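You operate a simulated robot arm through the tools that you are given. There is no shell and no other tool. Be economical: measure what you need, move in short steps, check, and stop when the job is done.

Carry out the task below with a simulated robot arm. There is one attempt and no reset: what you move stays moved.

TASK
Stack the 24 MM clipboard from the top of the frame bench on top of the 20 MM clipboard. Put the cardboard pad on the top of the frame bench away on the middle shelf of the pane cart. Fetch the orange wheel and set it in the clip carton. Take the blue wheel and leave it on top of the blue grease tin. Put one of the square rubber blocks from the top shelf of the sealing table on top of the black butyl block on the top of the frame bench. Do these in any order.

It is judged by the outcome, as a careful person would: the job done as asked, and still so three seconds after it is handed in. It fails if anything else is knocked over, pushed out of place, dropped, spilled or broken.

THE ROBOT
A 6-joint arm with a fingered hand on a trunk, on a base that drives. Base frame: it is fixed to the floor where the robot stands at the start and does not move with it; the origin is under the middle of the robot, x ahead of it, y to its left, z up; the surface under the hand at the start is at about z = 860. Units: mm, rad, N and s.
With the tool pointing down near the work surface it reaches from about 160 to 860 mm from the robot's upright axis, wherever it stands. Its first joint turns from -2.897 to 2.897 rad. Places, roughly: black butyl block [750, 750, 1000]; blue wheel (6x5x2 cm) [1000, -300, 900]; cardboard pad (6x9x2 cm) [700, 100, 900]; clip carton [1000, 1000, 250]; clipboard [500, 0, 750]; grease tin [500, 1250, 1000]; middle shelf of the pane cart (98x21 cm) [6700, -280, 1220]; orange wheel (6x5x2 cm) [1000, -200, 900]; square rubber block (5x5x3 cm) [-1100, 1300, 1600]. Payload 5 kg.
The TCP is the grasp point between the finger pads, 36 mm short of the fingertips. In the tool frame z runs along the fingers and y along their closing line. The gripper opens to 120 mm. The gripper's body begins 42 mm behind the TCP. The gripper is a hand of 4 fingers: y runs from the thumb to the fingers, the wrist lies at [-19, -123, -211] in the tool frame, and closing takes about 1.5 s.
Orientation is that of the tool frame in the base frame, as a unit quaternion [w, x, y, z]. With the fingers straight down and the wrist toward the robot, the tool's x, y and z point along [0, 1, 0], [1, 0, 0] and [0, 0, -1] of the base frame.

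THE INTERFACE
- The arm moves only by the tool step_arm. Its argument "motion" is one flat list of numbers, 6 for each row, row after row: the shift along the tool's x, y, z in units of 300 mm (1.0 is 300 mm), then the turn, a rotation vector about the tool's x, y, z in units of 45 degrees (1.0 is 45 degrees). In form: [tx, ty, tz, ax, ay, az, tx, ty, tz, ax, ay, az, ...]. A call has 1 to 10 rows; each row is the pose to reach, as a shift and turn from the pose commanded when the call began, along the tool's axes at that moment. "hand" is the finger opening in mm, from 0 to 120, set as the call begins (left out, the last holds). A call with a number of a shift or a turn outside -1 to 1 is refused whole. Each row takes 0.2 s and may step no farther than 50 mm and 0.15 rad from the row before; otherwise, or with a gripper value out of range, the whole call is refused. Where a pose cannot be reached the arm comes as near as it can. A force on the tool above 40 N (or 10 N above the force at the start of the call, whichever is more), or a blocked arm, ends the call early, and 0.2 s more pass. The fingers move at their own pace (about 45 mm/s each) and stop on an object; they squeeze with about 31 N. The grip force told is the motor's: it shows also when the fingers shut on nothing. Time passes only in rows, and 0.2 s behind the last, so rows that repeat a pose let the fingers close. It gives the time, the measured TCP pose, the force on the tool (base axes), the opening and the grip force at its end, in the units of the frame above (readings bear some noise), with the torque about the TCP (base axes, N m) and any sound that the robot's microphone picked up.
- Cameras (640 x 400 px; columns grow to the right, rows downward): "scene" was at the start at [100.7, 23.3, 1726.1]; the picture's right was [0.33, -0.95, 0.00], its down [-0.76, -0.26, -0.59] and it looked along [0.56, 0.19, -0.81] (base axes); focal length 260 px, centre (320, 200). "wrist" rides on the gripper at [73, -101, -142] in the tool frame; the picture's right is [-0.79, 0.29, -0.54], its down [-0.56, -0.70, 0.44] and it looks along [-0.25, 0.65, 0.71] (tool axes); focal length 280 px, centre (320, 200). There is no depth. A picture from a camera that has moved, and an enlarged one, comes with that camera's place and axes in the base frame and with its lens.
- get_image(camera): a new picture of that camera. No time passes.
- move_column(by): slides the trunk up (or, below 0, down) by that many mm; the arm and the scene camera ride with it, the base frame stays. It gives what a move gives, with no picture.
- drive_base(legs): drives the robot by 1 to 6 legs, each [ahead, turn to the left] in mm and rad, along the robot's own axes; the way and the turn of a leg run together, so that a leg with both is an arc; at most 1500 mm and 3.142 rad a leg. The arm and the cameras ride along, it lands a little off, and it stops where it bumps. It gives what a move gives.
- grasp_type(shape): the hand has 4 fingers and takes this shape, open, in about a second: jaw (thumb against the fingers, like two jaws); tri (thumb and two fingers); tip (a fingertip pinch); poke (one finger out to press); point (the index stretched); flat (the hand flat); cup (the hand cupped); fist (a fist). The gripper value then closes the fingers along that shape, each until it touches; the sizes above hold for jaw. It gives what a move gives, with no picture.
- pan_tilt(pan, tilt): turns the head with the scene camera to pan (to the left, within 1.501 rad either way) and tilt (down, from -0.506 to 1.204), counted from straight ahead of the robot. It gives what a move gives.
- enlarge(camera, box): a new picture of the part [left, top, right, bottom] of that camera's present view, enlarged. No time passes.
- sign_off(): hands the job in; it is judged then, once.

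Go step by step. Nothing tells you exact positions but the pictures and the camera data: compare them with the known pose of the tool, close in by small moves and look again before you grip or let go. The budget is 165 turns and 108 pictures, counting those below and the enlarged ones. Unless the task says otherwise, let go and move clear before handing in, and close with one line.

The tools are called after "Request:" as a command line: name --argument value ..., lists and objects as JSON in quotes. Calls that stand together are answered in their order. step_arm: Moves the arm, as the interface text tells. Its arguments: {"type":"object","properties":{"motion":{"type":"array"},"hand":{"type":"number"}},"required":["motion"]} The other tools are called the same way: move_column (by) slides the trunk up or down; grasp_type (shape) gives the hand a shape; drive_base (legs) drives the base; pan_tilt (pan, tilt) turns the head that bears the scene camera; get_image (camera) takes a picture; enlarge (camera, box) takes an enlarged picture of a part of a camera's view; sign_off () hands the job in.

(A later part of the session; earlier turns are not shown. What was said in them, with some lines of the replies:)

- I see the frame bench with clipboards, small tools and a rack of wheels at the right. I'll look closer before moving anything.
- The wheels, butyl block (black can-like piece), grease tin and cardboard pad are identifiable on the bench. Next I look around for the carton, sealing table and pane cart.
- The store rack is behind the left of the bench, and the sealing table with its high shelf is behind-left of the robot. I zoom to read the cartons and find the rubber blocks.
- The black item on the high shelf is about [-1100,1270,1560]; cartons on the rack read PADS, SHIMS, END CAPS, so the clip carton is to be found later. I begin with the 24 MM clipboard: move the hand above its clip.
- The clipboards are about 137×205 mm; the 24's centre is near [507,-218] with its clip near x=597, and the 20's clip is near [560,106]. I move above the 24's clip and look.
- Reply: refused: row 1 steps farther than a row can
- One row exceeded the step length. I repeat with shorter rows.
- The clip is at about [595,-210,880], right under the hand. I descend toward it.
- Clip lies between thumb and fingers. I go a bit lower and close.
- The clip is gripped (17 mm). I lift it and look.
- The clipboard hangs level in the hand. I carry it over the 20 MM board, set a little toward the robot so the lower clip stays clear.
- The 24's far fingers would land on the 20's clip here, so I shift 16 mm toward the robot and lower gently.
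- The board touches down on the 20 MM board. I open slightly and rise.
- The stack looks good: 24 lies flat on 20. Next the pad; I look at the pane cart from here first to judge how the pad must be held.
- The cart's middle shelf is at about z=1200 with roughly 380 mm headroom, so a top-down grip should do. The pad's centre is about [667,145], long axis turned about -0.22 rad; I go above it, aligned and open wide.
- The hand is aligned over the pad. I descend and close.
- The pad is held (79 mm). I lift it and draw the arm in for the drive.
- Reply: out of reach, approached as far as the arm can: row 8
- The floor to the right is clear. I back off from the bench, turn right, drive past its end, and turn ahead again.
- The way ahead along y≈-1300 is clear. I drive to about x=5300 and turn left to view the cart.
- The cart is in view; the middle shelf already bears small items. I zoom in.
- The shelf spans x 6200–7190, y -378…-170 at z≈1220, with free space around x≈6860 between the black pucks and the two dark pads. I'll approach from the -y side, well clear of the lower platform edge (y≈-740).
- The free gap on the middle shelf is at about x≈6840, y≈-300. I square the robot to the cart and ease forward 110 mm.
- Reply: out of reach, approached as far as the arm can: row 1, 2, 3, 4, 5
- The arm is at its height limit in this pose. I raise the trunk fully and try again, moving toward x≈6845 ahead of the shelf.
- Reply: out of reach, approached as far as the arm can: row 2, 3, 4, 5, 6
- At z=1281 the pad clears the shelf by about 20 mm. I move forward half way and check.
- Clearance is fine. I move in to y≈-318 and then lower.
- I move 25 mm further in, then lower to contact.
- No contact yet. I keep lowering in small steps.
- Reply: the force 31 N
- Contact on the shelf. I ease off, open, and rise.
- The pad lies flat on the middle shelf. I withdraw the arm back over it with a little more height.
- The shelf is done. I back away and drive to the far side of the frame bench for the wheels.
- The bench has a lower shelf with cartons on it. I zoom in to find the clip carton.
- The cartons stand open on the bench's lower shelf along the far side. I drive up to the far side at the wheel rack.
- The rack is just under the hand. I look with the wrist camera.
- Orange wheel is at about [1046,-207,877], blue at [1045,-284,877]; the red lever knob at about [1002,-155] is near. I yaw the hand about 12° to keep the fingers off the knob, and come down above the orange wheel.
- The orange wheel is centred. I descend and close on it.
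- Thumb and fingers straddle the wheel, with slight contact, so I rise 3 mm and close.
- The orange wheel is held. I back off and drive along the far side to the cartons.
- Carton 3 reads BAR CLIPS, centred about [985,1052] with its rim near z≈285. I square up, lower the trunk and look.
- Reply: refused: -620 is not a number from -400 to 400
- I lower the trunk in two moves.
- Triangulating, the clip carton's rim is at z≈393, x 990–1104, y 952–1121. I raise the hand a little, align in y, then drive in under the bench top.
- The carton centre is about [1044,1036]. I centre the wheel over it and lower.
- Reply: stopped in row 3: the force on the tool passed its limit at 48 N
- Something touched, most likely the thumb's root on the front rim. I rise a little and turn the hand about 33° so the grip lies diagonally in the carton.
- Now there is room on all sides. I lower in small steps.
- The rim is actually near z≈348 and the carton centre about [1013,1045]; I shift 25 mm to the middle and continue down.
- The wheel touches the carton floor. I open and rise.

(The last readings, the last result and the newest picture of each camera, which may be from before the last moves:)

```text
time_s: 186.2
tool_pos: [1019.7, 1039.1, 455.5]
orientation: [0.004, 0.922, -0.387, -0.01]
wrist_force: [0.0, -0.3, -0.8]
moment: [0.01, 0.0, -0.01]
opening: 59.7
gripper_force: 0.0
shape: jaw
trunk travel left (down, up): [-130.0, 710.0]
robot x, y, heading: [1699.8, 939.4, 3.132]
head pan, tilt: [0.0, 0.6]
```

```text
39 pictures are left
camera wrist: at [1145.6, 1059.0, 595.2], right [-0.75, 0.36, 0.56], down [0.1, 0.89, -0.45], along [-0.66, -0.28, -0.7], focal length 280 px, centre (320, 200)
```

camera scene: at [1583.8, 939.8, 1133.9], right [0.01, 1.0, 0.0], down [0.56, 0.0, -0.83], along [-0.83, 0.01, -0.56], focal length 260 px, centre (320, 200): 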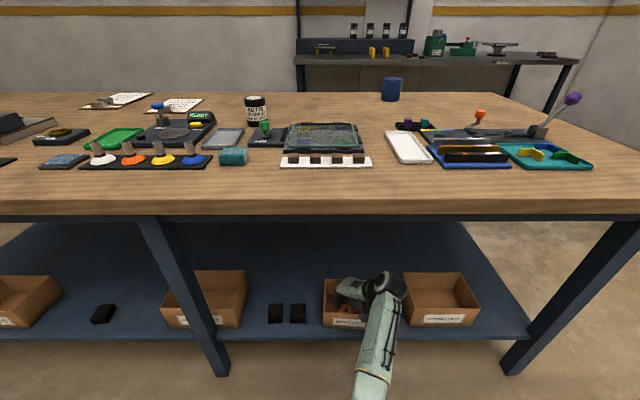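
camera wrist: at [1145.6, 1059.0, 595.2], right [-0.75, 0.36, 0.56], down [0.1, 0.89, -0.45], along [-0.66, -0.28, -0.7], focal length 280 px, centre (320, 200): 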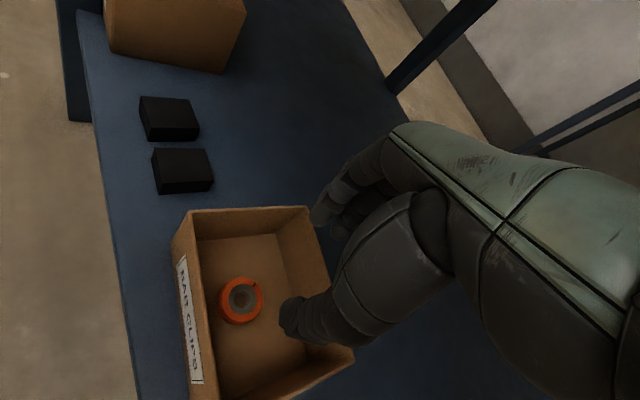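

The orange wheel sits in the carton. I back out, raise the trunk, straighten the hand, and return to the wheel rack for the blue wheel.

Request:
drive_base --legs '[[-420, 0]]'

Request:
move_column --by 400

Request:
move_column --by 220

Request:
step_arm --motion '[0, 0, 0, 0, 0, 0.18, 0, 0, 0, 0, 0, 0.36, 0, 0, 0, 0, 0, 0.54, 0, 0, 0, 0, 0, 0.72, 0, 0, 0, 0, 0, 0.88, 0, 0, 0, 0, 0, 0.99]'

Request:
drive_base --legs '[[0, 1.571], [1190, 0], [0, -1.571]]'

```text
time_s: 189.0
tool_pos: [1444.2, 1033.3, 455.6]
orientation: [0.004, 0.923, -0.385, -0.01]
wrist_force: [0.4, 0.5, 0.5]
moment: [-0.01, -0.02, 0.01]
opening: 59.7
gripper_force: 0.1
shape: jaw
trunk travel left (down, up): [-130.0, 710.0]
robot x, y, heading: [2124.8, 938.7, 3.139]
head pan, tilt: [0.0, 0.6]
```

```text
time_s: 192.8
tool_pos: [1444.9, 1036.3, 855.1]
orientation: [0.004, 0.923, -0.385, -0.01]
wrist_force: [0.4, -0.4, 0.4]
moment: [0.02, -0.02, 0.0]
opening: 59.8
gripper_force: 0.0
shape: jaw
trunk travel left (down, up): [-530.0, 310.0]
robot x, y, heading: [2127.0, 936.4, 3.14]
head pan, tilt: [0.0, 0.6]
```

```text
time_s: 195.2
tool_pos: [1443.8, 1035.7, 1075.3]
orientation: [0.005, 0.923, -0.384, -0.009]
wrist_force: [0.0, -0.1, 0.5]
moment: [0.0, 0.0, 0.0]
opening: 59.8
gripper_force: 0.1
shape: jaw
trunk travel left (down, up): [-750.0, 90.0]
robot x, y, heading: [2126.3, 936.2, 3.137]
head pan, tilt: [0.0, 0.6]
```

```text
time_s: 196.6
tool_pos: [1444.6, 1034.1, 1075.7]
orientation: [-0.008, -0.707, 0.707, 0.008]
wrist_force: [-0.7, 0.2, -0.5]
moment: [0.01, -0.04, -0.01]
opening: 59.6
gripper_force: 0.2
shape: jaw
trunk travel left (down, up): [-750.0, 90.0]
robot x, y, heading: [2129.4, 937.0, 3.134]
head pan, tilt: [0.0, 0.6]
```

```text
time_s: 212.5
tool_pos: [1457.1, -154.5, 1075.8]
orientation: [-0.008, -0.698, 0.716, 0.009]
wrist_force: [-0.3, 0.0, -0.3]
moment: [0.0, 0.02, 0.02]
opening: 59.5
gripper_force: 0.1
shape: jaw
trunk travel left (down, up): [-750.0, 90.0]
robot x, y, heading: [2136.7, -267.6, 3.111]
head pan, tilt: [0.0, 0.6]
```

Request:
drive_base --legs '[[0, 0.03], [430, 0]]'

Request:
get_image --camera "wrist"

```text
time_s: 215.7
tool_pos: [1015.1, -168.7, 1075.1]
orientation: [0.008, 0.707, -0.707, -0.008]
wrist_force: [-0.2, 0.4, 0.0]
moment: [-0.01, 0.0, 0.02]
opening: 59.4
gripper_force: 0.0
shape: jaw
trunk travel left (down, up): [-750.0, 90.0]
robot x, y, heading: [1696.6, -266.7, 3.138]
head pan, tilt: [0.0, 0.6]
```

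```text
38 pictures are left
camera wrist: at [1118.9, -240.5, 1215.2], right [-0.28, 0.79, 0.55], down [0.69, 0.56, -0.46], along [-0.67, 0.25, -0.7], focal length 280 px, centre (320, 200)
```

wrist: 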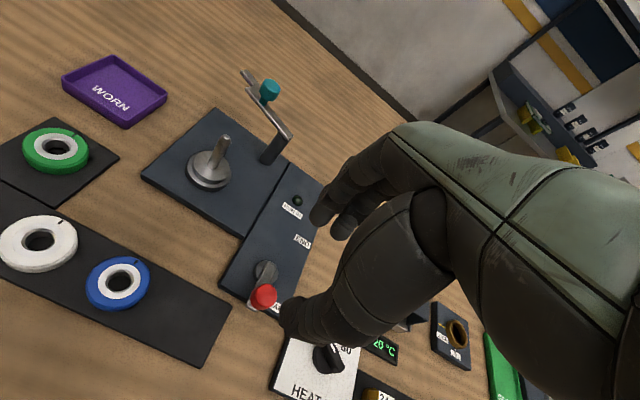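

Blue wheel at about [1047,-281]. I go over it and down.

Request:
step_arm --motion '[0.13, -0.036, 0, 0.029, 0, 0, 0.26, -0.072, 0, 0.029, 0, 0, 0.377, -0.107, 0, 0.029, 0, 0, 0.377, -0.107, 0.15, 0.029, 0, 0, 0.377, -0.107, 0.28, 0.029, 0, 0]' --hand 82

Request:
get_image --camera "wrist"

```text
time_s: 216.9
tool_pos: [1044.7, -282.6, 990.4]
orientation: [0.0, -0.707, 0.707, 0.0]
wrist_force: [1.1, 0.2, -1.2]
moment: [-0.03, -0.01, -0.01]
opening: 81.9
gripper_force: 0.0
shape: jaw
trunk travel left (down, up): [-750.0, 90.0]
robot x, y, heading: [1696.2, -268.9, 3.137]
head pan, tilt: [0.0, 0.6]
```

```text
37 pictures are left
camera wrist: at [1145.5, -353.8, 1132.7], right [-0.29, 0.79, 0.54], down [0.7, 0.56, -0.44], along [-0.65, 0.25, -0.71], focal length 280 px, centre (320, 200)
```

wrist: 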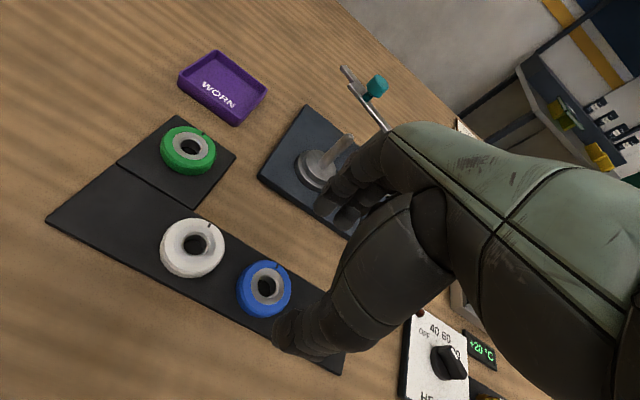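

Centred. Descend and grip as with the orange one.

Request:
step_arm --motion '[0, -0.007, 0.12, 0, 0, 0, 0, -0.007, 0.22, 0, 0, 0, 0, -0.007, 0.273, 0, 0, 0]' --hand 72

Request:
step_arm --motion '[0, 0, 0, 0, 0, 0, 0, 0, 0, 0, 0, 0, 0, 0, 0, 0, 0, 0, 0, 0, 0, 0, 0, 0, 0, 0, 0, 0, 0, 0, 0, 0, 0, 0, 0, 0]' --hand 20

Request:
step_arm --motion '[0, 0, -0.08, 0, 0, 0, 0, 0, -0.2, 0, 0, 0, 0, 0, -0.35, 0, 0, 0, 0, 0, -0.5, 0, 0, 0, 0, 0, -0.65, 0, 0, 0]'

Request:
get_image --camera "wrist"

```text
time_s: 217.7
tool_pos: [1046.3, -282.1, 907.1]
orientation: [0.0, -0.707, 0.707, -0.001]
wrist_force: [0.0, 0.2, -1.2]
moment: [-0.05, -0.02, -0.01]
opening: 72.6
gripper_force: 0.1
shape: jaw
trunk travel left (down, up): [-750.0, 90.0]
robot x, y, heading: [1694.7, -267.8, 3.139]
head pan, tilt: [0.0, 0.6]
```

```text
time_s: 219.1
tool_pos: [1045.3, -282.5, 906.9]
orientation: [0.0, 0.707, -0.707, 0.0]
wrist_force: [-0.7, 0.0, 0.5]
moment: [0.02, -0.01, -0.02]
opening: 43.2
gripper_force: 30.7
shape: jaw
trunk travel left (down, up): [-750.0, 90.0]
robot x, y, heading: [1694.8, -265.8, 3.138]
head pan, tilt: [0.0, 0.6]
```

```text
time_s: 220.3
tool_pos: [1047.6, -282.3, 1105.8]
orientation: [0.001, -0.707, 0.707, 0.0]
wrist_force: [-1.4, 0.1, -0.5]
moment: [-0.05, 0.02, 0.01]
opening: 43.5
gripper_force: 31.3
shape: jaw
trunk travel left (down, up): [-750.0, 90.0]
robot x, y, heading: [1691.8, -270.1, 3.133]
head pan, tilt: [0.0, 0.6]
```

```text
36 pictures are left
camera wrist: at [1148.3, -354.3, 1247.9], right [-0.29, 0.79, 0.54], down [0.7, 0.56, -0.44], along [-0.65, 0.25, -0.71], focal length 280 px, centre (320, 200)
```

wrist: 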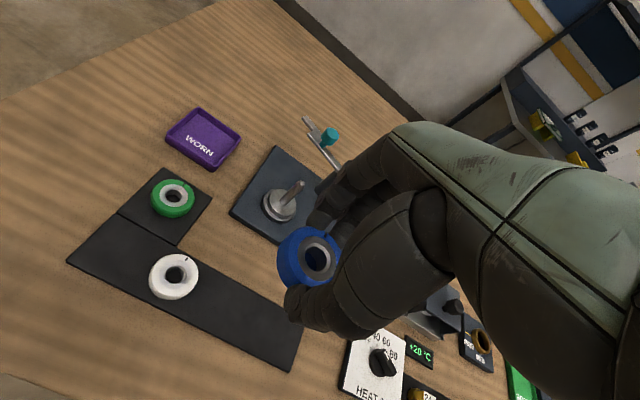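

The blue wheel is held. I drive around the bench's right end to the front-left for the grease tin.

Request:
drive_base --legs '[[-400, 0], [0, 1.571], [850, 0], [0, -1.571], [1120, 0], [1120, 0]]'

Request:
pan_tilt --pan -1.3 --tilt 0.35

Request:
get_image --camera "scene"

```text
time_s: 248.5
tool_pos: [-851.2, -1044.2, 1105.3]
orientation: [0.0, -0.694, 0.72, 0.0]
wrist_force: [0.7, 0.7, -0.9]
moment: [0.02, 0.0, -0.02]
opening: 42.8
gripper_force: 31.0
shape: jaw
trunk travel left (down, up): [-750.0, 90.0]
robot x, y, heading: [-201.6, -1053.5, 3.103]
head pan, tilt: [0.0, 0.6]
```

```text
time_s: 249.9
tool_pos: [-853.1, -1044.1, 1105.1]
orientation: [0.0, -0.694, 0.72, 0.0]
wrist_force: [0.3, 0.0, -1.0]
moment: [-0.01, 0.02, 0.0]
opening: 42.9
gripper_force: 30.8
shape: jaw
trunk travel left (down, up): [-750.0, 90.0]
robot x, y, heading: [-198.9, -1058.8, 3.097]
head pan, tilt: [-1.3, 0.351]
```

```text
35 pictures are left
camera scene: at [-253.3, -960.2, 1776.6], right [0.97, 0.23, 0.0], down [0.08, -0.33, -0.94], along [-0.21, 0.91, -0.34], focal length 260 px, centre (320, 200)
```

scene: 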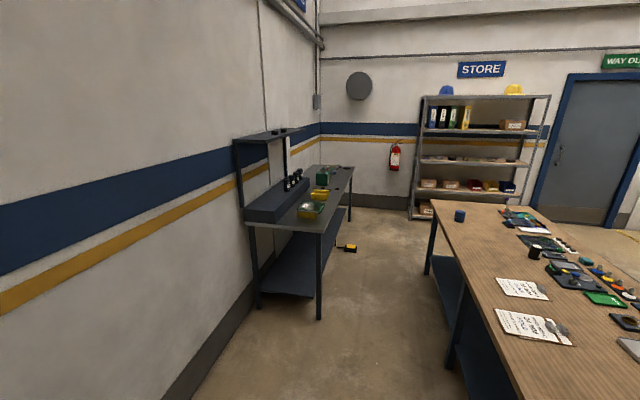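

The corridor is clear. I turn toward +y and drive up beside the grease tin.

Request:
drive_base --legs '[[0, -1.541], [1500, 0], [800, 0]]'

Request:
drive_base --legs '[[0, -1.555]]'

Request:
pan_tilt --pan 0.0 --tilt 0.9

Request:
get_image --camera "scene"

```text
time_s: 266.9
tool_pos: [-179.8, 1896.3, 1104.8]
orientation: [0.0, 0.003, 1.0, 0.0]
wrist_force: [1.2, 0.0, -0.2]
moment: [-0.03, -0.01, -0.03]
opening: 42.6
gripper_force: 31.3
shape: jaw
trunk travel left (down, up): [-750.0, 90.0]
robot x, y, heading: [-173.8, 1249.1, 1.558]
head pan, tilt: [-1.3, 0.351]
```

```text
time_s: 271.7
tool_pos: [477.9, 1278.3, 1105.9]
orientation: [0.0, 0.699, 0.715, -0.001]
wrist_force: [-0.3, 0.3, -0.4]
moment: [-0.03, -0.01, 0.0]
opening: 42.3
gripper_force: 31.4
shape: jaw
trunk travel left (down, up): [-750.0, 90.0]
robot x, y, heading: [-167.6, 1248.4, 0.013]
head pan, tilt: [-1.3, 0.351]
```

```text
time_s: 273.2
tool_pos: [479.4, 1278.5, 1104.7]
orientation: [0.0, 0.699, 0.715, 0.0]
wrist_force: [0.6, -0.2, -2.2]
moment: [0.0, -0.03, 0.0]
opening: 42.3
gripper_force: 30.8
shape: jaw
trunk travel left (down, up): [-750.0, 90.0]
robot x, y, heading: [-169.8, 1247.4, 0.017]
head pan, tilt: [0.0, 0.901]
```

```text
34 pictures are left
camera scene: at [-61.6, 1249.6, 1729.1], right [0.02, -1.0, 0.0], down [-0.78, -0.01, -0.62], along [0.62, 0.01, -0.78], focal length 260 px, centre (320, 200)
```

scene: 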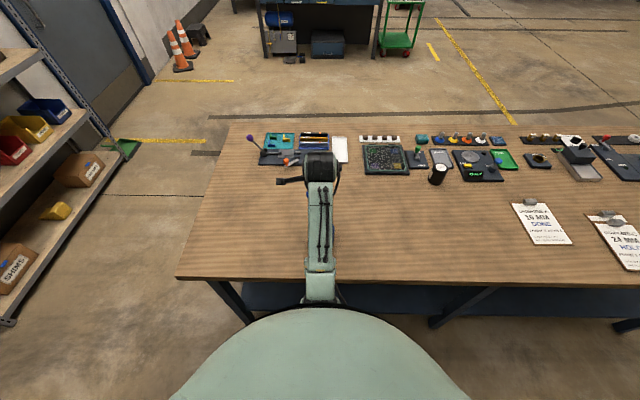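

Request:
get_image --camera "wrist"

```text
33 pictures are left
camera wrist: at [376.1, 1349.5, 1247.7], right [0.31, -0.78, 0.54], down [-0.69, -0.58, -0.44], along [0.66, -0.24, -0.71], focal length 280 px, centre (320, 200)
```

wrist: 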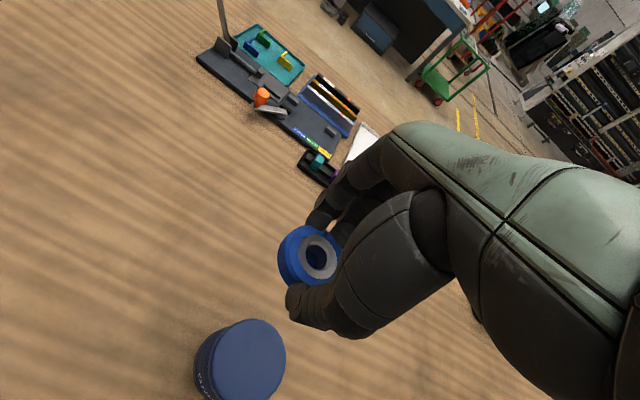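

The tin top is at about [432,1245], z≈935. I bring the wheel over it and partly down.

Request:
step_arm --motion '[-0.053, -0.08, 0, 0, 0, 0, -0.1065, -0.159, 0, 0, 0, 0, -0.1065, -0.159, 0.12, 0, 0, 0, -0.1065, -0.159, 0.25, 0, 0, 0]'

Request:
get_image --camera "wrist"

Request:
get_image --camera "scene"

```text
time_s: 274.2
tool_pos: [429.2, 1245.1, 1030.0]
orientation: [0.0, 0.699, 0.715, 0.0]
wrist_force: [0.4, 0.7, -0.6]
moment: [0.01, -0.01, 0.01]
opening: 42.3
gripper_force: 30.9
shape: jaw
trunk travel left (down, up): [-750.0, 90.0]
robot x, y, heading: [-164.9, 1245.7, 0.013]
head pan, tilt: [0.0, 0.901]
```

```text
32 pictures are left
camera wrist: at [326.5, 1316.6, 1172.1], right [0.31, -0.78, 0.54], down [-0.69, -0.58, -0.44], along [0.66, -0.24, -0.71], focal length 280 px, centre (320, 200)
```

wrist: 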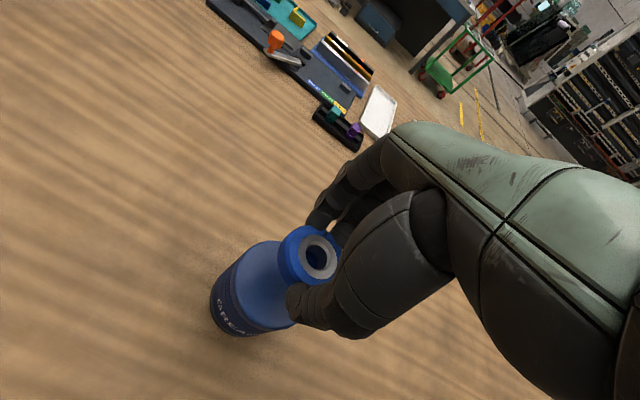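

```text
31 pictures are left
camera scene: at [-62.2, 1249.3, 1729.2], right [0.02, -1.0, 0.0], down [-0.78, -0.01, -0.62], along [0.62, 0.01, -0.78], focal length 260 px, centre (320, 200)
```

scene: 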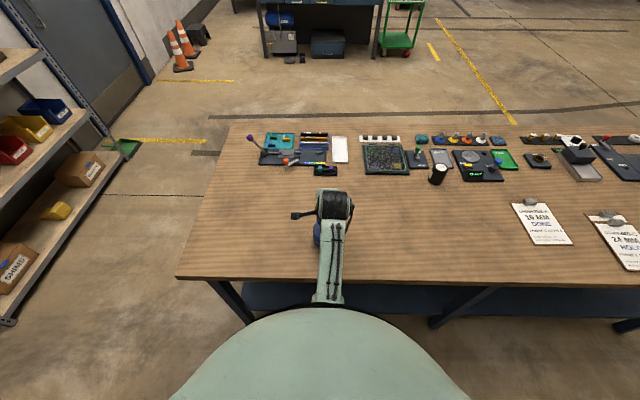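

Aligned within a few millimetres. I lower in steps to contact.

Request:
step_arm --motion '[-0.01, 0.005, 0.08, 0, 0, 0, -0.01, 0.005, 0.14, 0, 0, 0, -0.01, 0.005, 0.15, 0, 0, 0, -0.01, 0.005, 0.16, 0, 0, 0]'

Request:
step_arm --motion '[0, 0, 0.01, 0, 0, 0, 0, 0, 0.02, 0, 0, 0]'

Request:
get_image --camera "wrist"

```text
time_s: 275.2
tool_pos: [432.3, 1242.2, 983.3]
orientation: [0.002, 0.7, 0.715, 0.001]
wrist_force: [-0.9, 1.9, 11.6]
moment: [0.0, -0.13, 0.03]
opening: 42.7
gripper_force: 30.8
shape: jaw
trunk travel left (down, up): [-750.0, 90.0]
robot x, y, heading: [-170.5, 1247.4, 0.016]
head pan, tilt: [0.0, 0.901]
```

```text
time_s: 275.8
tool_pos: [432.5, 1242.8, 983.5]
orientation: [0.004, 0.7, 0.714, 0.005]
wrist_force: [-0.5, -0.3, 40.1]
moment: [-0.06, -0.19, -0.04]
opening: 44.9
gripper_force: 30.7
shape: jaw
trunk travel left (down, up): [-750.0, 90.0]
robot x, y, heading: [-171.5, 1242.6, 0.021]
head pan, tilt: [0.0, 0.901]
```

```text
30 pictures are left
camera wrist: at [327.6, 1313.5, 1123.3], right [0.3, -0.78, 0.55], down [-0.68, -0.57, -0.45], along [0.67, -0.24, -0.71], focal length 280 px, centre (320, 200)
```

wrist: 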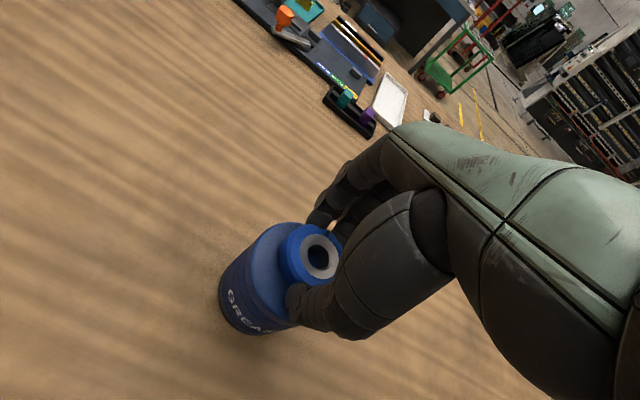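

Request:
enlarge --camera "wrist" --box '[200, 200, 360, 350]'

```text
2.67 times, centred on (280, 275) of wrist
camera zoom: at [327.6, 1313.5, 1123.3], right [0.3, -0.78, 0.55], down [-0.68, -0.57, -0.45], along [0.67, -0.24, -0.71], focal length 748 px, centre (427, 0)
```

zoom: 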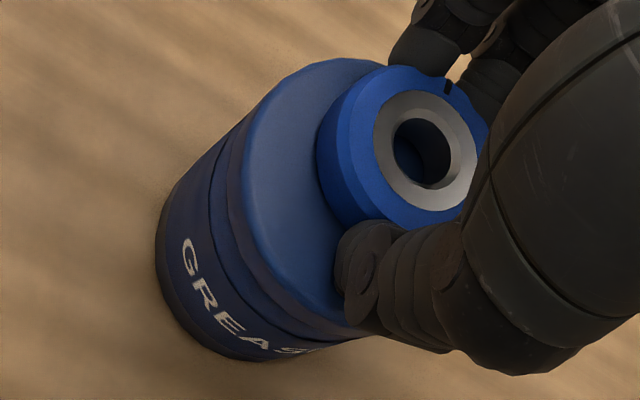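

The wheel rests on the lid about 11 mm off centre. I lift slightly, centre it, and set it again.

Request:
step_arm --motion '[0, 0, -0.05, 0, 0, 0, 0.015, -0.033, -0.05, 0, 0, 0, 0.015, -0.033, -0.03, 0, 0, 0, 0.015, -0.033, -0.018, 0, 0, 0]'

```text
time_s: 276.8
tool_pos: [422.7, 1247.0, 983.2]
orientation: [0.002, 0.699, 0.715, 0.001]
wrist_force: [1.1, -0.8, 9.4]
moment: [-0.03, -0.28, -0.01]
opening: 43.6
gripper_force: 30.9
shape: jaw
trunk travel left (down, up): [-750.0, 90.0]
robot x, y, heading: [-172.7, 1249.5, 0.017]
head pan, tilt: [0.0, 0.901]
```

Request:
step_arm --motion '[0, 0, 0, 0, 0, 0, 0, 0, 0, 0, 0, 0]' --hand 64

Request:
step_arm --motion '[0, 0, -0.05, 0, 0, 0, 0, 0, -0.2, 0, 0, 0, 0, 0, -0.35, 0, 0, 0, 0, 0, -0.5, 0, 0, 0]'

Request:
get_image --camera "wrist"

```text
time_s: 277.4
tool_pos: [422.9, 1246.7, 981.0]
orientation: [0.0, 0.699, 0.715, 0.0]
wrist_force: [-0.6, 0.6, 1.5]
moment: [-0.01, -0.08, -0.01]
opening: 63.3
gripper_force: 0.0
shape: jaw
trunk travel left (down, up): [-750.0, 90.0]
robot x, y, heading: [-170.8, 1247.3, 0.018]
head pan, tilt: [0.0, 0.901]
```

```text
time_s: 278.4
tool_pos: [424.1, 1247.8, 1130.3]
orientation: [-0.001, 0.699, 0.715, -0.001]
wrist_force: [-1.3, 0.5, -0.2]
moment: [0.02, 0.03, 0.03]
opening: 63.7
gripper_force: 0.1
shape: jaw
trunk travel left (down, up): [-750.0, 90.0]
robot x, y, heading: [-172.6, 1250.0, 0.02]
head pan, tilt: [0.0, 0.901]
```

```text
28 pictures are left
camera wrist: at [321.4, 1319.2, 1273.7], right [0.31, -0.78, 0.54], down [-0.69, -0.58, -0.44], along [0.66, -0.24, -0.72], focal length 280 px, centre (320, 200)
```

wrist: 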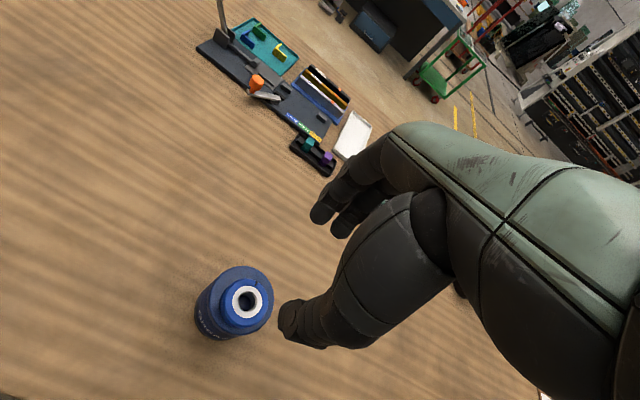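

The blue wheel stands centred on the tin. Next the rubber block: I raise and draw in the arm, then turn to face the sealing table.

Request:
step_arm --motion '[0, -0.15, -0.05, 0, 0, 0, 0, -0.3, -0.08, 0, 0, 0, 0, -0.4, -0.1, 0, 0, 0]'

Request:
drive_base --legs '[[0, -1.571], [0, -1.571]]'

Request:
move_column --by 90

Request:
pan_tilt --pan 0.0 --tilt 0.35

Request:
get_image --camera "scene"

```text
time_s: 279.2
tool_pos: [311.7, 1245.4, 1143.8]
orientation: [0.001, 0.699, 0.715, 0.001]
wrist_force: [1.6, -0.2, 0.2]
moment: [-0.02, -0.02, 0.0]
opening: 63.9
gripper_force: 0.0
shape: jaw
out of reach, approached as far as the arm can: row 2, 3
trunk travel left (down, up): [-750.0, 90.0]
robot x, y, heading: [-170.5, 1245.2, 0.021]
head pan, tilt: [0.0, 0.901]
```

```text
time_s: 288.7
tool_pos: [-649.7, 1263.1, 1143.6]
orientation: [0.001, 0.708, -0.706, -0.001]
wrist_force: [0.9, 0.8, 0.0]
moment: [0.0, -0.01, 0.0]
opening: 63.6
gripper_force: 0.0
shape: jaw
trunk travel left (down, up): [-750.0, 90.0]
robot x, y, heading: [-167.2, 1248.2, 3.137]
head pan, tilt: [0.0, 0.901]
```

```text
time_s: 290.0
tool_pos: [-650.2, 1262.3, 1232.9]
orientation: [0.001, 0.708, -0.706, -0.001]
wrist_force: [0.3, -0.1, -0.6]
moment: [0.0, 0.01, 0.05]
opening: 64.0
gripper_force: 0.0
shape: jaw
trunk travel left (down, up): [-840.0, 0.0]
robot x, y, heading: [-169.8, 1248.0, 3.137]
head pan, tilt: [0.0, 0.901]
```

```text
time_s: 290.9
tool_pos: [-649.3, 1262.1, 1234.5]
orientation: [0.001, 0.708, -0.706, -0.001]
wrist_force: [-1.0, -0.3, -0.4]
moment: [0.02, 0.01, -0.01]
opening: 64.0
gripper_force: 0.2
shape: jaw
trunk travel left (down, up): [-840.0, 0.0]
robot x, y, heading: [-170.7, 1246.6, 3.138]
head pan, tilt: [0.0, 0.351]
```

```text
27 pictures are left
camera scene: at [-290.3, 1248.3, 1866.6], right [0.0, 1.0, 0.0], down [0.34, 0.0, -0.94], along [-0.94, 0.0, -0.34], focal length 260 px, centre (320, 200)
```

scene: 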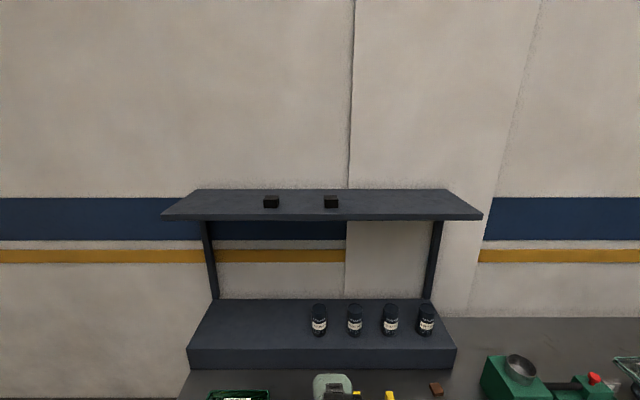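

Two black blocks stand on the top shelf; the right one is at about [-1100,1284], shelf top z≈1550, front edge x≈-1017. I test how high the arm gets with the hand pitched forward.

Request:
step_arm --motion '[0, 0, -0.1, -0.18, 0, 0, 0, 0, -0.2, -0.36, 0, 0, 0, 0.05, -0.3, -0.54, 0, 0, 0, 0.1, -0.42, -0.7, 0, 0, 0, 0.15, -0.56, -0.7, 0, 0, 0, 0.2, -0.7, -0.7, 0, 0, 0, 0.25, -0.84, -0.7, 0, 0, 0, 0.3, -0.95, -0.7, 0, 0]'

```text
time_s: 292.7
tool_pos: [-764.3, 1264.6, 1497.3]
orientation: [0.194, 0.681, -0.68, -0.193]
wrist_force: [-0.7, 0.0, -0.2]
moment: [0.0, -0.02, 0.0]
opening: 63.9
gripper_force: 0.1
shape: jaw
out of reach, approached as far as the arm can: row 1, 2, 3, 4, 5, 6, 7, 8
trunk travel left (down, up): [-840.0, 0.0]
robot x, y, heading: [-168.1, 1244.6, 3.137]
head pan, tilt: [0.0, 0.351]
```

With the hand pitched 32° it reaches z≈1497 at radius 596. I extend outward a little (still short of the shelf edge) and see how much higher it can go.

Request:
step_arm --motion '[0, 0.05, -0.08, 0, 0, 0, 0, 0.12, -0.2, 0, 0, 0, 0, 0.18, -0.3, 0, 0, 0, 0, 0.22, -0.42, 0, 0, 0, 0, 0.22, -0.55, 0, 0, 0]'

Request:
get_image --camera "scene"

```text
time_s: 293.9
tool_pos: [-830.3, 1280.1, 1584.1]
orientation: [0.195, 0.681, -0.679, -0.194]
wrist_force: [0.5, 0.8, -0.8]
moment: [0.03, -0.02, 0.01]
opening: 63.8
gripper_force: 0.1
shape: jaw
out of reach, approached as far as the arm can: row 1, 2, 3, 4, 5
trunk travel left (down, up): [-840.0, 0.0]
robot x, y, heading: [-169.1, 1247.2, 3.136]
head pan, tilt: [0.0, 0.351]
```

```text
26 pictures are left
camera scene: at [-290.7, 1248.4, 1866.6], right [0.0, 1.0, 0.0], down [0.34, 0.0, -0.94], along [-0.94, 0.0, -0.34], focal length 260 px, centre (320, 200)
```

scene: 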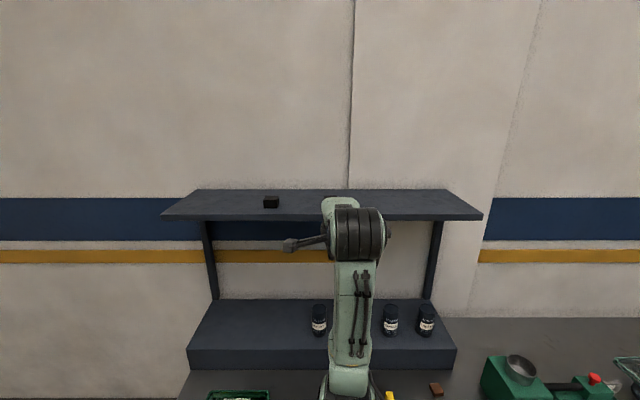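

The farther out, the higher it can go. I back the robot 100 mm for safety, then extend, rise and level the hand toward vertical.

Request:
drive_base --legs '[[-110, 0]]'

Request:
step_arm --motion '[0, 0.12, -0.004, 0, 0, 0, 0, 0.25, -0.008, 0, 0, 0, 0, 0.38, -0.012, 0, 0, 0, 0, 0.5, -0.02, 0, 0, 0, 0, 0.6, -0.02, 0, 0, 0, 0, 0.6, -0.02, 0.15, 0, 0, 0, 0.6, -0.02, 0.3, 0, 0, 0, 0.6, -0.02, 0.44, 0, 0]'

```text
time_s: 295.2
tool_pos: [-722.6, 1280.6, 1584.9]
orientation: [0.194, 0.681, -0.68, -0.193]
wrist_force: [-0.2, -0.1, 0.4]
moment: [0.01, -0.01, 0.0]
opening: 63.7
gripper_force: 0.1
shape: jaw
trunk travel left (down, up): [-840.0, 0.0]
robot x, y, heading: [-57.9, 1248.3, 3.14]
head pan, tilt: [0.0, 0.351]
```

```text
time_s: 297.0
tool_pos: [-871.3, 1279.6, 1685.7]
orientation: [0.074, 0.705, -0.702, -0.073]
wrist_force: [-0.1, 0.0, 0.0]
moment: [0.02, 0.0, 0.01]
opening: 63.7
gripper_force: 0.1
shape: jaw
trunk travel left (down, up): [-840.0, 0.0]
robot x, y, heading: [-58.4, 1247.5, 3.138]
head pan, tilt: [0.0, 0.351]
```

It reaches z=1686 with only 12° pitch. I bring it fully vertical.

Request:
step_arm --motion '[0, 0, 0, 0.13, 0, 0, 0, 0, 0, 0.265, 0, 0]'

Request:
get_image --camera "wrist"

```text
time_s: 297.6
tool_pos: [-870.0, 1279.0, 1684.9]
orientation: [0.001, 0.708, -0.706, -0.001]
wrist_force: [-0.3, -0.7, -0.1]
moment: [-0.05, -0.01, 0.02]
opening: 63.9
gripper_force: 0.1
shape: jaw
trunk travel left (down, up): [-840.0, 0.0]
robot x, y, heading: [-56.8, 1248.9, 3.135]
head pan, tilt: [0.0, 0.351]
```

```text
25 pictures are left
camera wrist: at [-769.2, 1207.8, 1827.6], right [-0.29, 0.79, 0.54], down [0.7, 0.56, -0.44], along [-0.65, 0.25, -0.71], focal length 280 px, centre (320, 200)
```

wrist: 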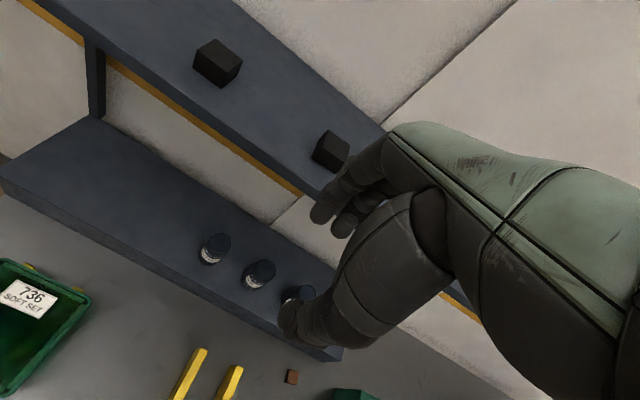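

The right block's centre is at about [-1093,1281]. I drive 215 mm forward to bring the hand above it.

Request:
drive_base --legs '[[218, 0]]'

Request:
get_image --camera "wrist"

```text
time_s: 299.4
tool_pos: [-1088.5, 1283.0, 1686.8]
orientation: [-0.002, -0.706, 0.708, 0.002]
wrist_force: [-0.5, -0.8, -0.3]
moment: [0.01, 0.01, 0.02]
opening: 63.6
gripper_force: 0.1
shape: jaw
trunk travel left (down, up): [-840.0, 0.0]
robot x, y, heading: [-279.7, 1247.9, 3.134]
head pan, tilt: [0.0, 0.351]
```

```text
24 pictures are left
camera wrist: at [-987.0, 1210.9, 1828.9], right [-0.28, 0.79, 0.54], down [0.7, 0.56, -0.45], along [-0.66, 0.25, -0.71], focal length 280 px, centre (320, 200)
```

wrist: 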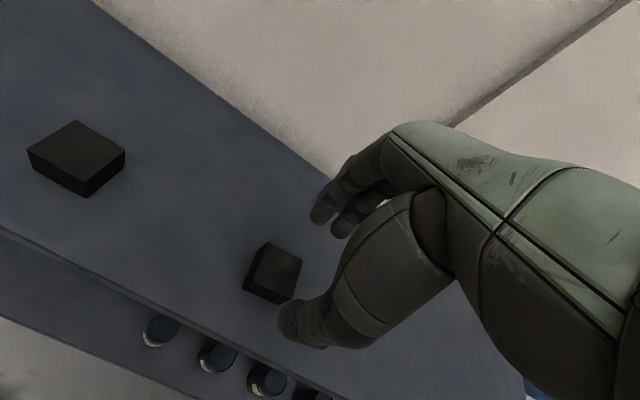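

Triangulation puts the block's centre at [-1118,1290], top z≈1562. I centre over it, open and come down part way.

Request:
step_arm --motion '[-0.023, 0.1, 0, 0, 0, 0, -0.023, 0.1, 0.1, 0, 0, 0, -0.023, 0.1, 0.22, 0, 0, 0]' --hand 88

Request:
get_image --camera "wrist"

```text
time_s: 300.2
tool_pos: [-1125.4, 1289.6, 1619.5]
orientation: [0.0, -0.706, 0.708, 0.0]
wrist_force: [0.2, -0.6, -0.1]
moment: [0.04, 0.01, 0.04]
opening: 87.6
gripper_force: 0.1
shape: jaw
trunk travel left (down, up): [-840.0, 0.0]
robot x, y, heading: [-278.9, 1247.5, 3.136]
head pan, tilt: [0.0, 0.351]
```

```text
23 pictures are left
camera wrist: at [-1023.9, 1217.7, 1762.3], right [-0.29, 0.79, 0.54], down [0.7, 0.56, -0.44], along [-0.65, 0.25, -0.71], focal length 280 px, centre (320, 200)
```

wrist: 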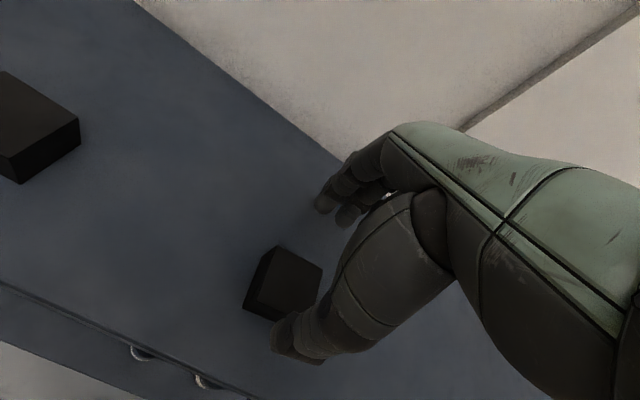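

Confirmed: block at [-1118,1289]. I descend and close.

Request:
step_arm --motion '[0, -0.023, 0.05, 0, 0, 0, 0, -0.023, 0.1, 0, 0, 0, 0, -0.023, 0.14, 0, 0, 0]'

Request:
get_image --camera "wrist"

```text
time_s: 301.0
tool_pos: [-1113.6, 1288.8, 1581.8]
orientation: [-0.004, -0.706, 0.708, 0.004]
wrist_force: [-3.7, -0.3, 12.4]
moment: [-0.04, -0.52, -0.02]
opening: 85.6
gripper_force: 0.0
shape: jaw
trunk travel left (down, up): [-840.0, 0.0]
robot x, y, heading: [-283.4, 1248.5, 3.138]
head pan, tilt: [0.0, 0.351]
```

```text
22 pictures are left
camera wrist: at [-1010.8, 1217.9, 1723.6], right [-0.28, 0.79, 0.54], down [0.7, 0.56, -0.45], along [-0.66, 0.25, -0.71], focal length 280 px, centre (320, 200)
```

wrist: 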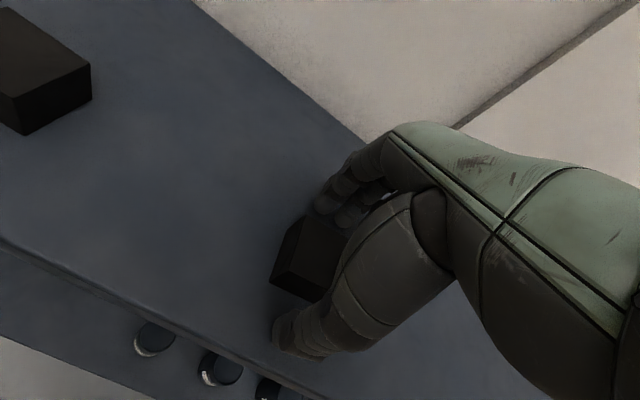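

Fingertips touch the shelf on both sides of the block. I rise 3 mm and close.

Request:
step_arm --motion '[0, 0, -0.02, 0, 0, 0, 0, 0, -0.02, 0, 0, 0, 0, 0, -0.02, 0, 0, 0, 0, 0, -0.02, 0, 0, 0, 0, 0, -0.02, 0, 0, 0, 0, 0, -0.02, 0, 0, 0]' --hand 20

Request:
step_arm --motion '[0, 0, -0.08, 0, 0, 0, 0, 0, -0.2, 0, 0, 0, 0, 0, -0.33, 0, 0, 0]'

Request:
get_image --camera "wrist"

```text
time_s: 302.4
tool_pos: [-1115.5, 1289.6, 1584.2]
orientation: [-0.001, -0.707, 0.707, 0.002]
wrist_force: [1.3, -0.3, -0.7]
moment: [-0.01, 0.02, 0.0]
opening: 42.5
gripper_force: 31.2
shape: jaw
trunk travel left (down, up): [-840.0, 0.0]
robot x, y, heading: [-278.1, 1250.7, 3.137]
head pan, tilt: [0.0, 0.351]
```

```text
time_s: 303.2
tool_pos: [-1114.2, 1290.4, 1686.1]
orientation: [-0.001, -0.707, 0.708, 0.001]
wrist_force: [-0.1, 0.3, -0.7]
moment: [0.0, 0.03, 0.02]
opening: 42.2
gripper_force: 31.0
shape: jaw
trunk travel left (down, up): [-840.0, 0.0]
robot x, y, heading: [-279.8, 1246.4, 3.136]
head pan, tilt: [0.0, 0.351]
```

```text
21 pictures are left
camera wrist: at [-1012.9, 1218.3, 1827.5], right [-0.28, 0.79, 0.54], down [0.7, 0.56, -0.45], along [-0.66, 0.25, -0.71], focal length 280 px, centre (320, 200)
```

wrist: 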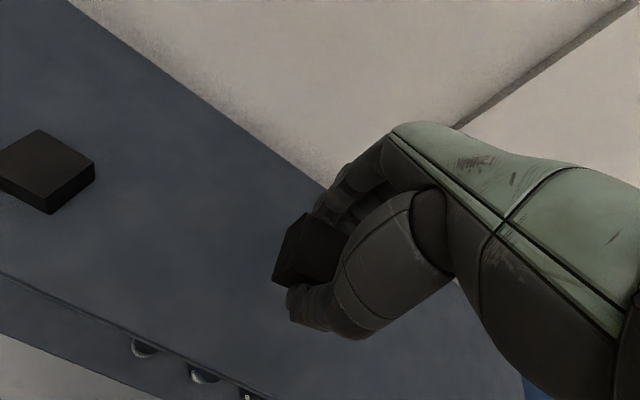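

The rubber block is held. I back away, then turn and drive to stand before the butyl block.

Request:
drive_base --legs '[[-140, 0], [0, 1.571], [540, 0], [0, 1.571]]'

Request:
pan_tilt --pan 0.0 --tilt 0.9

Request:
get_image --camera "scene"

```text
time_s: 316.8
tool_pos: [710.2, 714.4, 1684.3]
orientation: [0.002, 0.686, 0.727, 0.001]
wrist_force: [0.4, -0.6, 0.4]
moment: [0.01, 0.01, 0.02]
opening: 41.8
gripper_force: 30.9
shape: jaw
trunk travel left (down, up): [-840.0, 0.0]
robot x, y, heading: [-126.7, 703.2, 0.051]
head pan, tilt: [0.0, 0.351]
```

```text
time_s: 317.8
tool_pos: [709.5, 714.0, 1685.5]
orientation: [0.002, 0.687, 0.727, 0.001]
wrist_force: [0.0, 0.4, -0.9]
moment: [-0.05, 0.0, -0.04]
opening: 41.9
gripper_force: 31.1
shape: jaw
trunk travel left (down, up): [-840.0, 0.0]
robot x, y, heading: [-128.8, 707.2, 0.051]
head pan, tilt: [0.0, 0.901]
```

```text
20 pictures are left
camera scene: at [-20.3, 710.0, 1819.1], right [0.05, -1.0, 0.0], down [-0.78, -0.04, -0.62], along [0.62, 0.03, -0.78], focal length 260 px, centre (320, 200)
```

scene: 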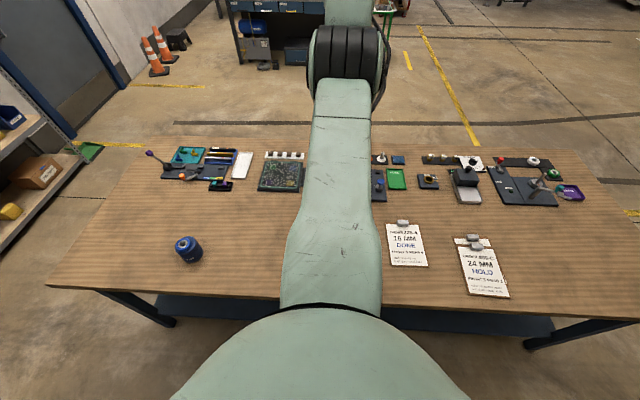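

Butyl block top is by earlier triangulation at about [757,738], z≈930. I drive 110 mm closer, lower the trunk by 90 and bring the arm down in stages.

Request:
drive_base --legs '[[110, 0]]'

Request:
move_column --by -90

Request:
step_arm --motion '[0, -0.05, 0.14, 0, 0, 0, 0, -0.1, 0.28, 0, 0, 0, 0, -0.15, 0.42, 0, 0, 0, 0, -0.2, 0.56, 0, 0, 0, 0, -0.25, 0.7, 0, 0, 0, 0, -0.3, 0.84, 0, 0, 0, 0, -0.33, 0.98, 0, 0, 0]'

Request:
get_image --camera "wrist"

```text
time_s: 319.0
tool_pos: [817.3, 716.7, 1685.7]
orientation: [0.001, 0.688, 0.726, 0.002]
wrist_force: [0.0, -0.3, -0.1]
moment: [0.03, 0.0, -0.01]
opening: 41.8
gripper_force: 31.2
shape: jaw
trunk travel left (down, up): [-840.0, 0.0]
robot x, y, heading: [-19.2, 711.3, 0.047]
head pan, tilt: [0.0, 0.901]
```

```text
time_s: 320.3
tool_pos: [819.6, 717.1, 1595.2]
orientation: [0.002, 0.688, 0.725, 0.002]
wrist_force: [0.9, 0.4, -0.1]
moment: [0.0, 0.05, -0.03]
opening: 41.7
gripper_force: 31.2
shape: jaw
trunk travel left (down, up): [-750.0, 90.0]
robot x, y, heading: [-20.7, 712.1, 0.047]
head pan, tilt: [0.0, 0.901]
```

```text
time_s: 321.9
tool_pos: [720.8, 713.7, 1299.1]
orientation: [0.001, 0.687, 0.726, 0.002]
wrist_force: [-0.3, 0.0, -0.8]
moment: [0.01, 0.02, 0.0]
opening: 41.9
gripper_force: 31.1
shape: jaw
out of reach, approached as far as the arm can: row 3, 4, 5
trunk travel left (down, up): [-750.0, 90.0]
robot x, y, heading: [-17.4, 712.0, 0.051]
head pan, tilt: [0.0, 0.901]
```

```text
19 pictures are left
camera wrist: at [614.0, 781.2, 1440.4], right [0.33, -0.77, 0.54], down [-0.67, -0.6, -0.45], along [0.67, -0.22, -0.71], focal length 280 px, centre (320, 200)
```

wrist: 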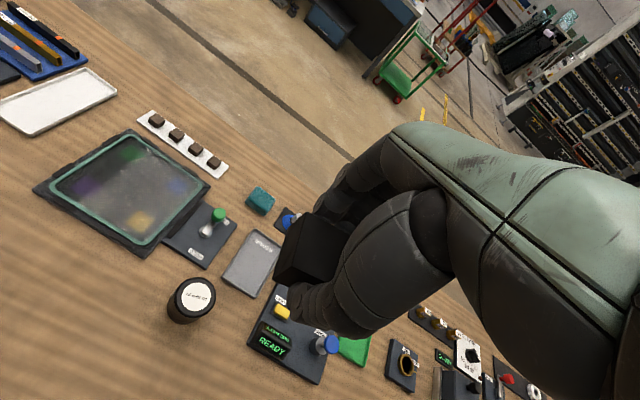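

The butyl block is at about [748,741]. I move over it and down to z≈1040.

Request:
step_arm --motion '[0.085, 0.095, 0, 0, 0, 0, 0.085, 0.095, 0.15, 0, 0, 0, 0.085, 0.095, 0.3, 0, 0, 0, 0.085, 0.095, 0.45, 0, 0, 0, 0.085, 0.095, 0.6, 0, 0, 0, 0.085, 0.095, 0.73, 0, 0, 0, 0.085, 0.095, 0.84, 0, 0, 0]'

Request:
get_image --camera "wrist"

```text
time_s: 323.5
tool_pos: [749.7, 739.3, 1047.1]
orientation: [0.001, 0.687, 0.726, 0.001]
wrist_force: [0.1, 0.3, -0.2]
moment: [-0.02, 0.04, -0.02]
opening: 41.8
gripper_force: 31.4
shape: jaw
trunk travel left (down, up): [-750.0, 90.0]
robot x, y, heading: [-15.6, 711.0, 0.05]
head pan, tilt: [0.0, 0.901]
```

```text
18 pictures are left
camera wrist: at [644.0, 806.1, 1189.4], right [0.33, -0.77, 0.54], down [-0.67, -0.6, -0.45], along [0.67, -0.22, -0.71], focal length 280 px, centre (320, 200)
```

wrist: 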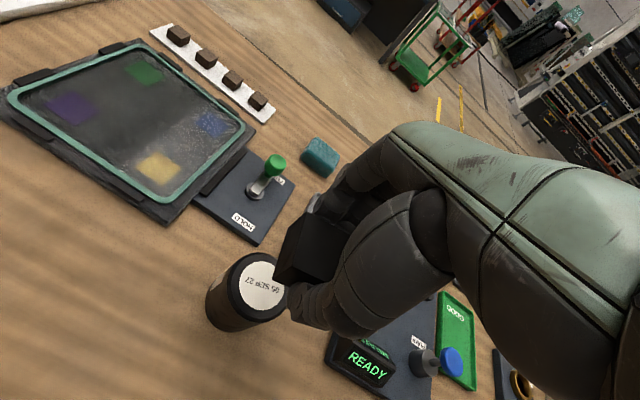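

The block's axis agrees to a few millimetres with [746,739]. I lower in small steps to contact.

Request:
step_arm --motion '[0, -0.01, 0.08, 0, 0, 0, 0, -0.01, 0.13, 0, 0, 0, 0, -0.01, 0.15, 0, 0, 0]'

Request:
get_image --camera "wrist"

```text
time_s: 324.3
tool_pos: [746.7, 739.0, 1002.5]
orientation: [0.0, 0.688, 0.726, 0.001]
wrist_force: [-0.1, -0.4, -1.0]
moment: [0.0, 0.02, -0.02]
opening: 41.8
gripper_force: 30.8
shape: jaw
trunk travel left (down, up): [-750.0, 90.0]
robot x, y, heading: [-17.3, 715.8, 0.045]
head pan, tilt: [0.0, 0.901]
```

```text
17 pictures are left
camera wrist: at [641.0, 806.3, 1145.0], right [0.33, -0.77, 0.54], down [-0.67, -0.6, -0.45], along [0.67, -0.22, -0.71], focal length 280 px, centre (320, 200)
```

wrist: 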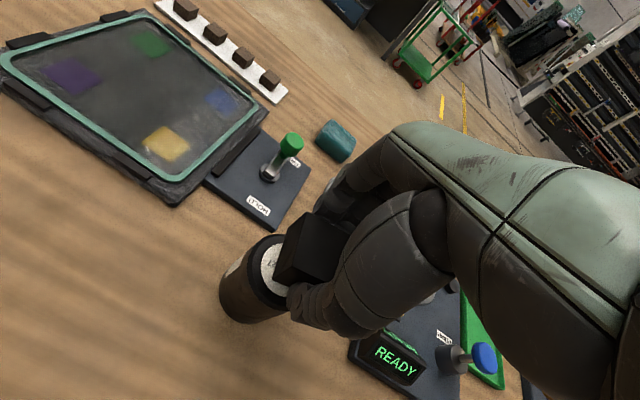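

Request:
step_arm --motion '[0, 0, 0.013, 0, 0, 0, 0, 0, 0.026, 0, 0, 0, 0, 0, 0.039, 0, 0, 0]'

Request:
enlarge --camera "wrist" --box '[200, 200, 360, 350]'

```text
time_s: 325.1
tool_pos: [747.3, 738.5, 991.0]
orientation: [0.001, 0.687, 0.726, 0.002]
wrist_force: [0.6, 0.3, -0.8]
moment: [0.01, -0.02, -0.01]
opening: 41.7
gripper_force: 30.7
shape: jaw
trunk travel left (down, up): [-750.0, 90.0]
robot x, y, heading: [-19.0, 711.6, 0.047]
head pan, tilt: [0.0, 0.901]
```

```text
2.67 times, centred on (280, 275) of wrist
camera zoom: at [641.1, 806.3, 1133.7], right [0.33, -0.77, 0.54], down [-0.67, -0.6, -0.45], along [0.67, -0.22, -0.71], focal length 748 px, centre (427, 0)
```

zoom: 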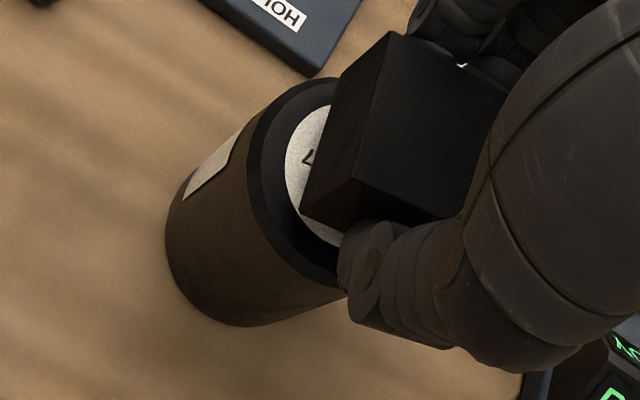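

I correct by a few millimetres toward the axis and go on lowering.

Request:
step_arm --motion '[0.018, -0.012, 0, 0, 0, 0, 0.018, -0.012, 0.013, 0, 0, 0, 0.018, -0.012, 0.026, 0, 0, 0]'

Request:
step_arm --motion '[0, 0, 0.01, 0, 0, 0, 0, 0, 0.02, 0, 0, 0]'

```text
time_s: 325.9
tool_pos: [743.1, 742.5, 983.5]
orientation: [0.0, 0.688, 0.726, 0.001]
wrist_force: [-0.5, 1.0, -1.3]
moment: [0.02, -0.03, 0.02]
opening: 41.9
gripper_force: 30.8
shape: jaw
trunk travel left (down, up): [-750.0, 90.0]
robot x, y, heading: [-18.3, 711.6, 0.053]
head pan, tilt: [0.0, 0.901]
```

```text
time_s: 326.5
tool_pos: [743.9, 743.2, 979.6]
orientation: [0.002, 0.688, 0.726, 0.003]
wrist_force: [-0.1, 0.6, 4.8]
moment: [0.06, -0.1, -0.01]
opening: 41.8
gripper_force: 30.7
shape: jaw
trunk travel left (down, up): [-750.0, 90.0]
robot x, y, heading: [-18.9, 708.3, 0.048]
head pan, tilt: [0.0, 0.901]
```

Light contact (5 N). I check the picture before releasing.

Request:
enlarge --camera "wrist" --box '[200, 200, 360, 350]'

```text
2.67 times, centred on (280, 275) of wrist
camera zoom: at [636.6, 811.0, 1121.4], right [0.33, -0.77, 0.54], down [-0.67, -0.6, -0.45], along [0.67, -0.22, -0.71], focal length 748 px, centre (427, 0)
```

zoom: 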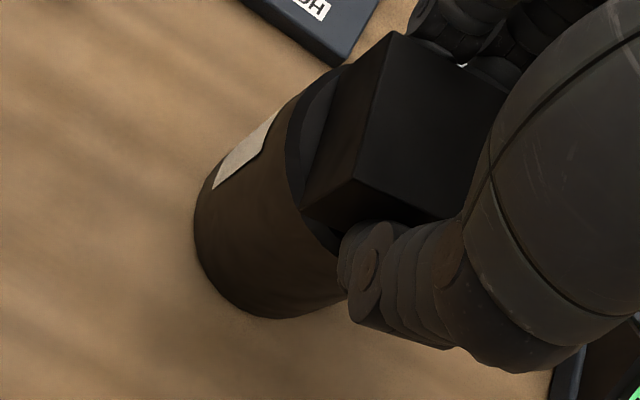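

The rubber block sits centred on the butyl block. I open and rise.

Request:
step_arm --motion '[0, 0, 0, 0, 0, 0, 0, 0, 0, 0, 0, 0, 0, 0, 0, 0, 0, 0]' --hand 66

Request:
step_arm --motion '[0, 0, -0.05, 0, 0, 0, 0, 0, -0.2, 0, 0, 0, 0, 0, -0.35, 0, 0, 0, 0, 0, -0.5, 0, 0, 0, 0, -0.1, -0.6, 0, 0, 0]'

Request:
get_image --camera "wrist"

Request:
get_image --camera "scene"

```text
time_s: 327.3
tool_pos: [742.9, 742.2, 978.1]
orientation: [0.001, 0.687, 0.727, 0.001]
wrist_force: [-0.2, -0.3, 0.0]
moment: [-0.04, 0.0, -0.02]
opening: 65.5
gripper_force: 0.0
shape: jaw
trunk travel left (down, up): [-750.0, 90.0]
robot x, y, heading: [-16.7, 710.9, 0.047]
head pan, tilt: [0.0, 0.901]
```

```text
time_s: 328.5
tool_pos: [709.9, 743.0, 1159.4]
orientation: [0.002, 0.687, 0.726, 0.002]
wrist_force: [-0.6, 0.2, 0.2]
moment: [0.01, -0.02, 0.02]
opening: 65.8
gripper_force: 0.0
shape: jaw
trunk travel left (down, up): [-750.0, 90.0]
robot x, y, heading: [-19.0, 707.5, 0.052]
head pan, tilt: [0.0, 0.901]
```

```text
14 pictures are left
camera wrist: at [604.6, 810.7, 1301.8], right [0.33, -0.77, 0.54], down [-0.67, -0.6, -0.45], along [0.67, -0.22, -0.71], focal length 280 px, centre (320, 200)
```

wrist: 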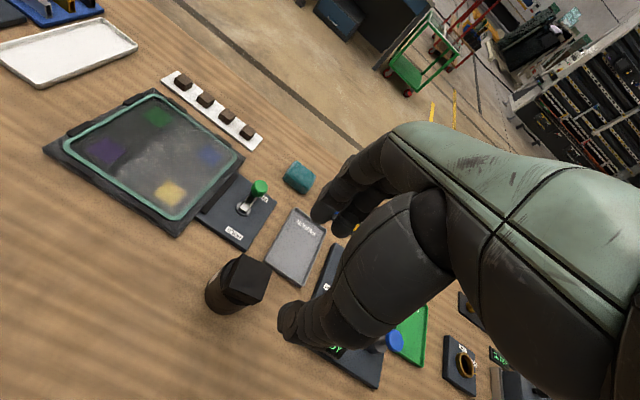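

```text
13 pictures are left
camera scene: at [86.2, 715.1, 1729.2], right [0.05, -1.0, 0.0], down [-0.78, -0.04, -0.62], along [0.62, 0.03, -0.78], focal length 260 px, centre (320, 200)
```

scene: 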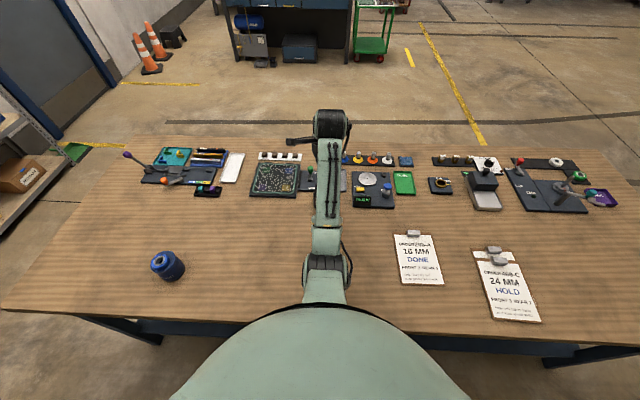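

All five jobs are visibly done: clipboards stacked, pad on the middle shelf, orange wheel in the clip carton, blue wheel on the grease tin, and rubber block on the butyl block. The hand is clear, so I hand it in.

Request:
sign_off

```text
The job is handed in.
```

All five tasks are done and handed in, with the hand empty and clear of the bench; the 24 MM clipboard sits about 40 mm toward the robot from square on the 20 MM one, so it lies flat and clears the lower clip.
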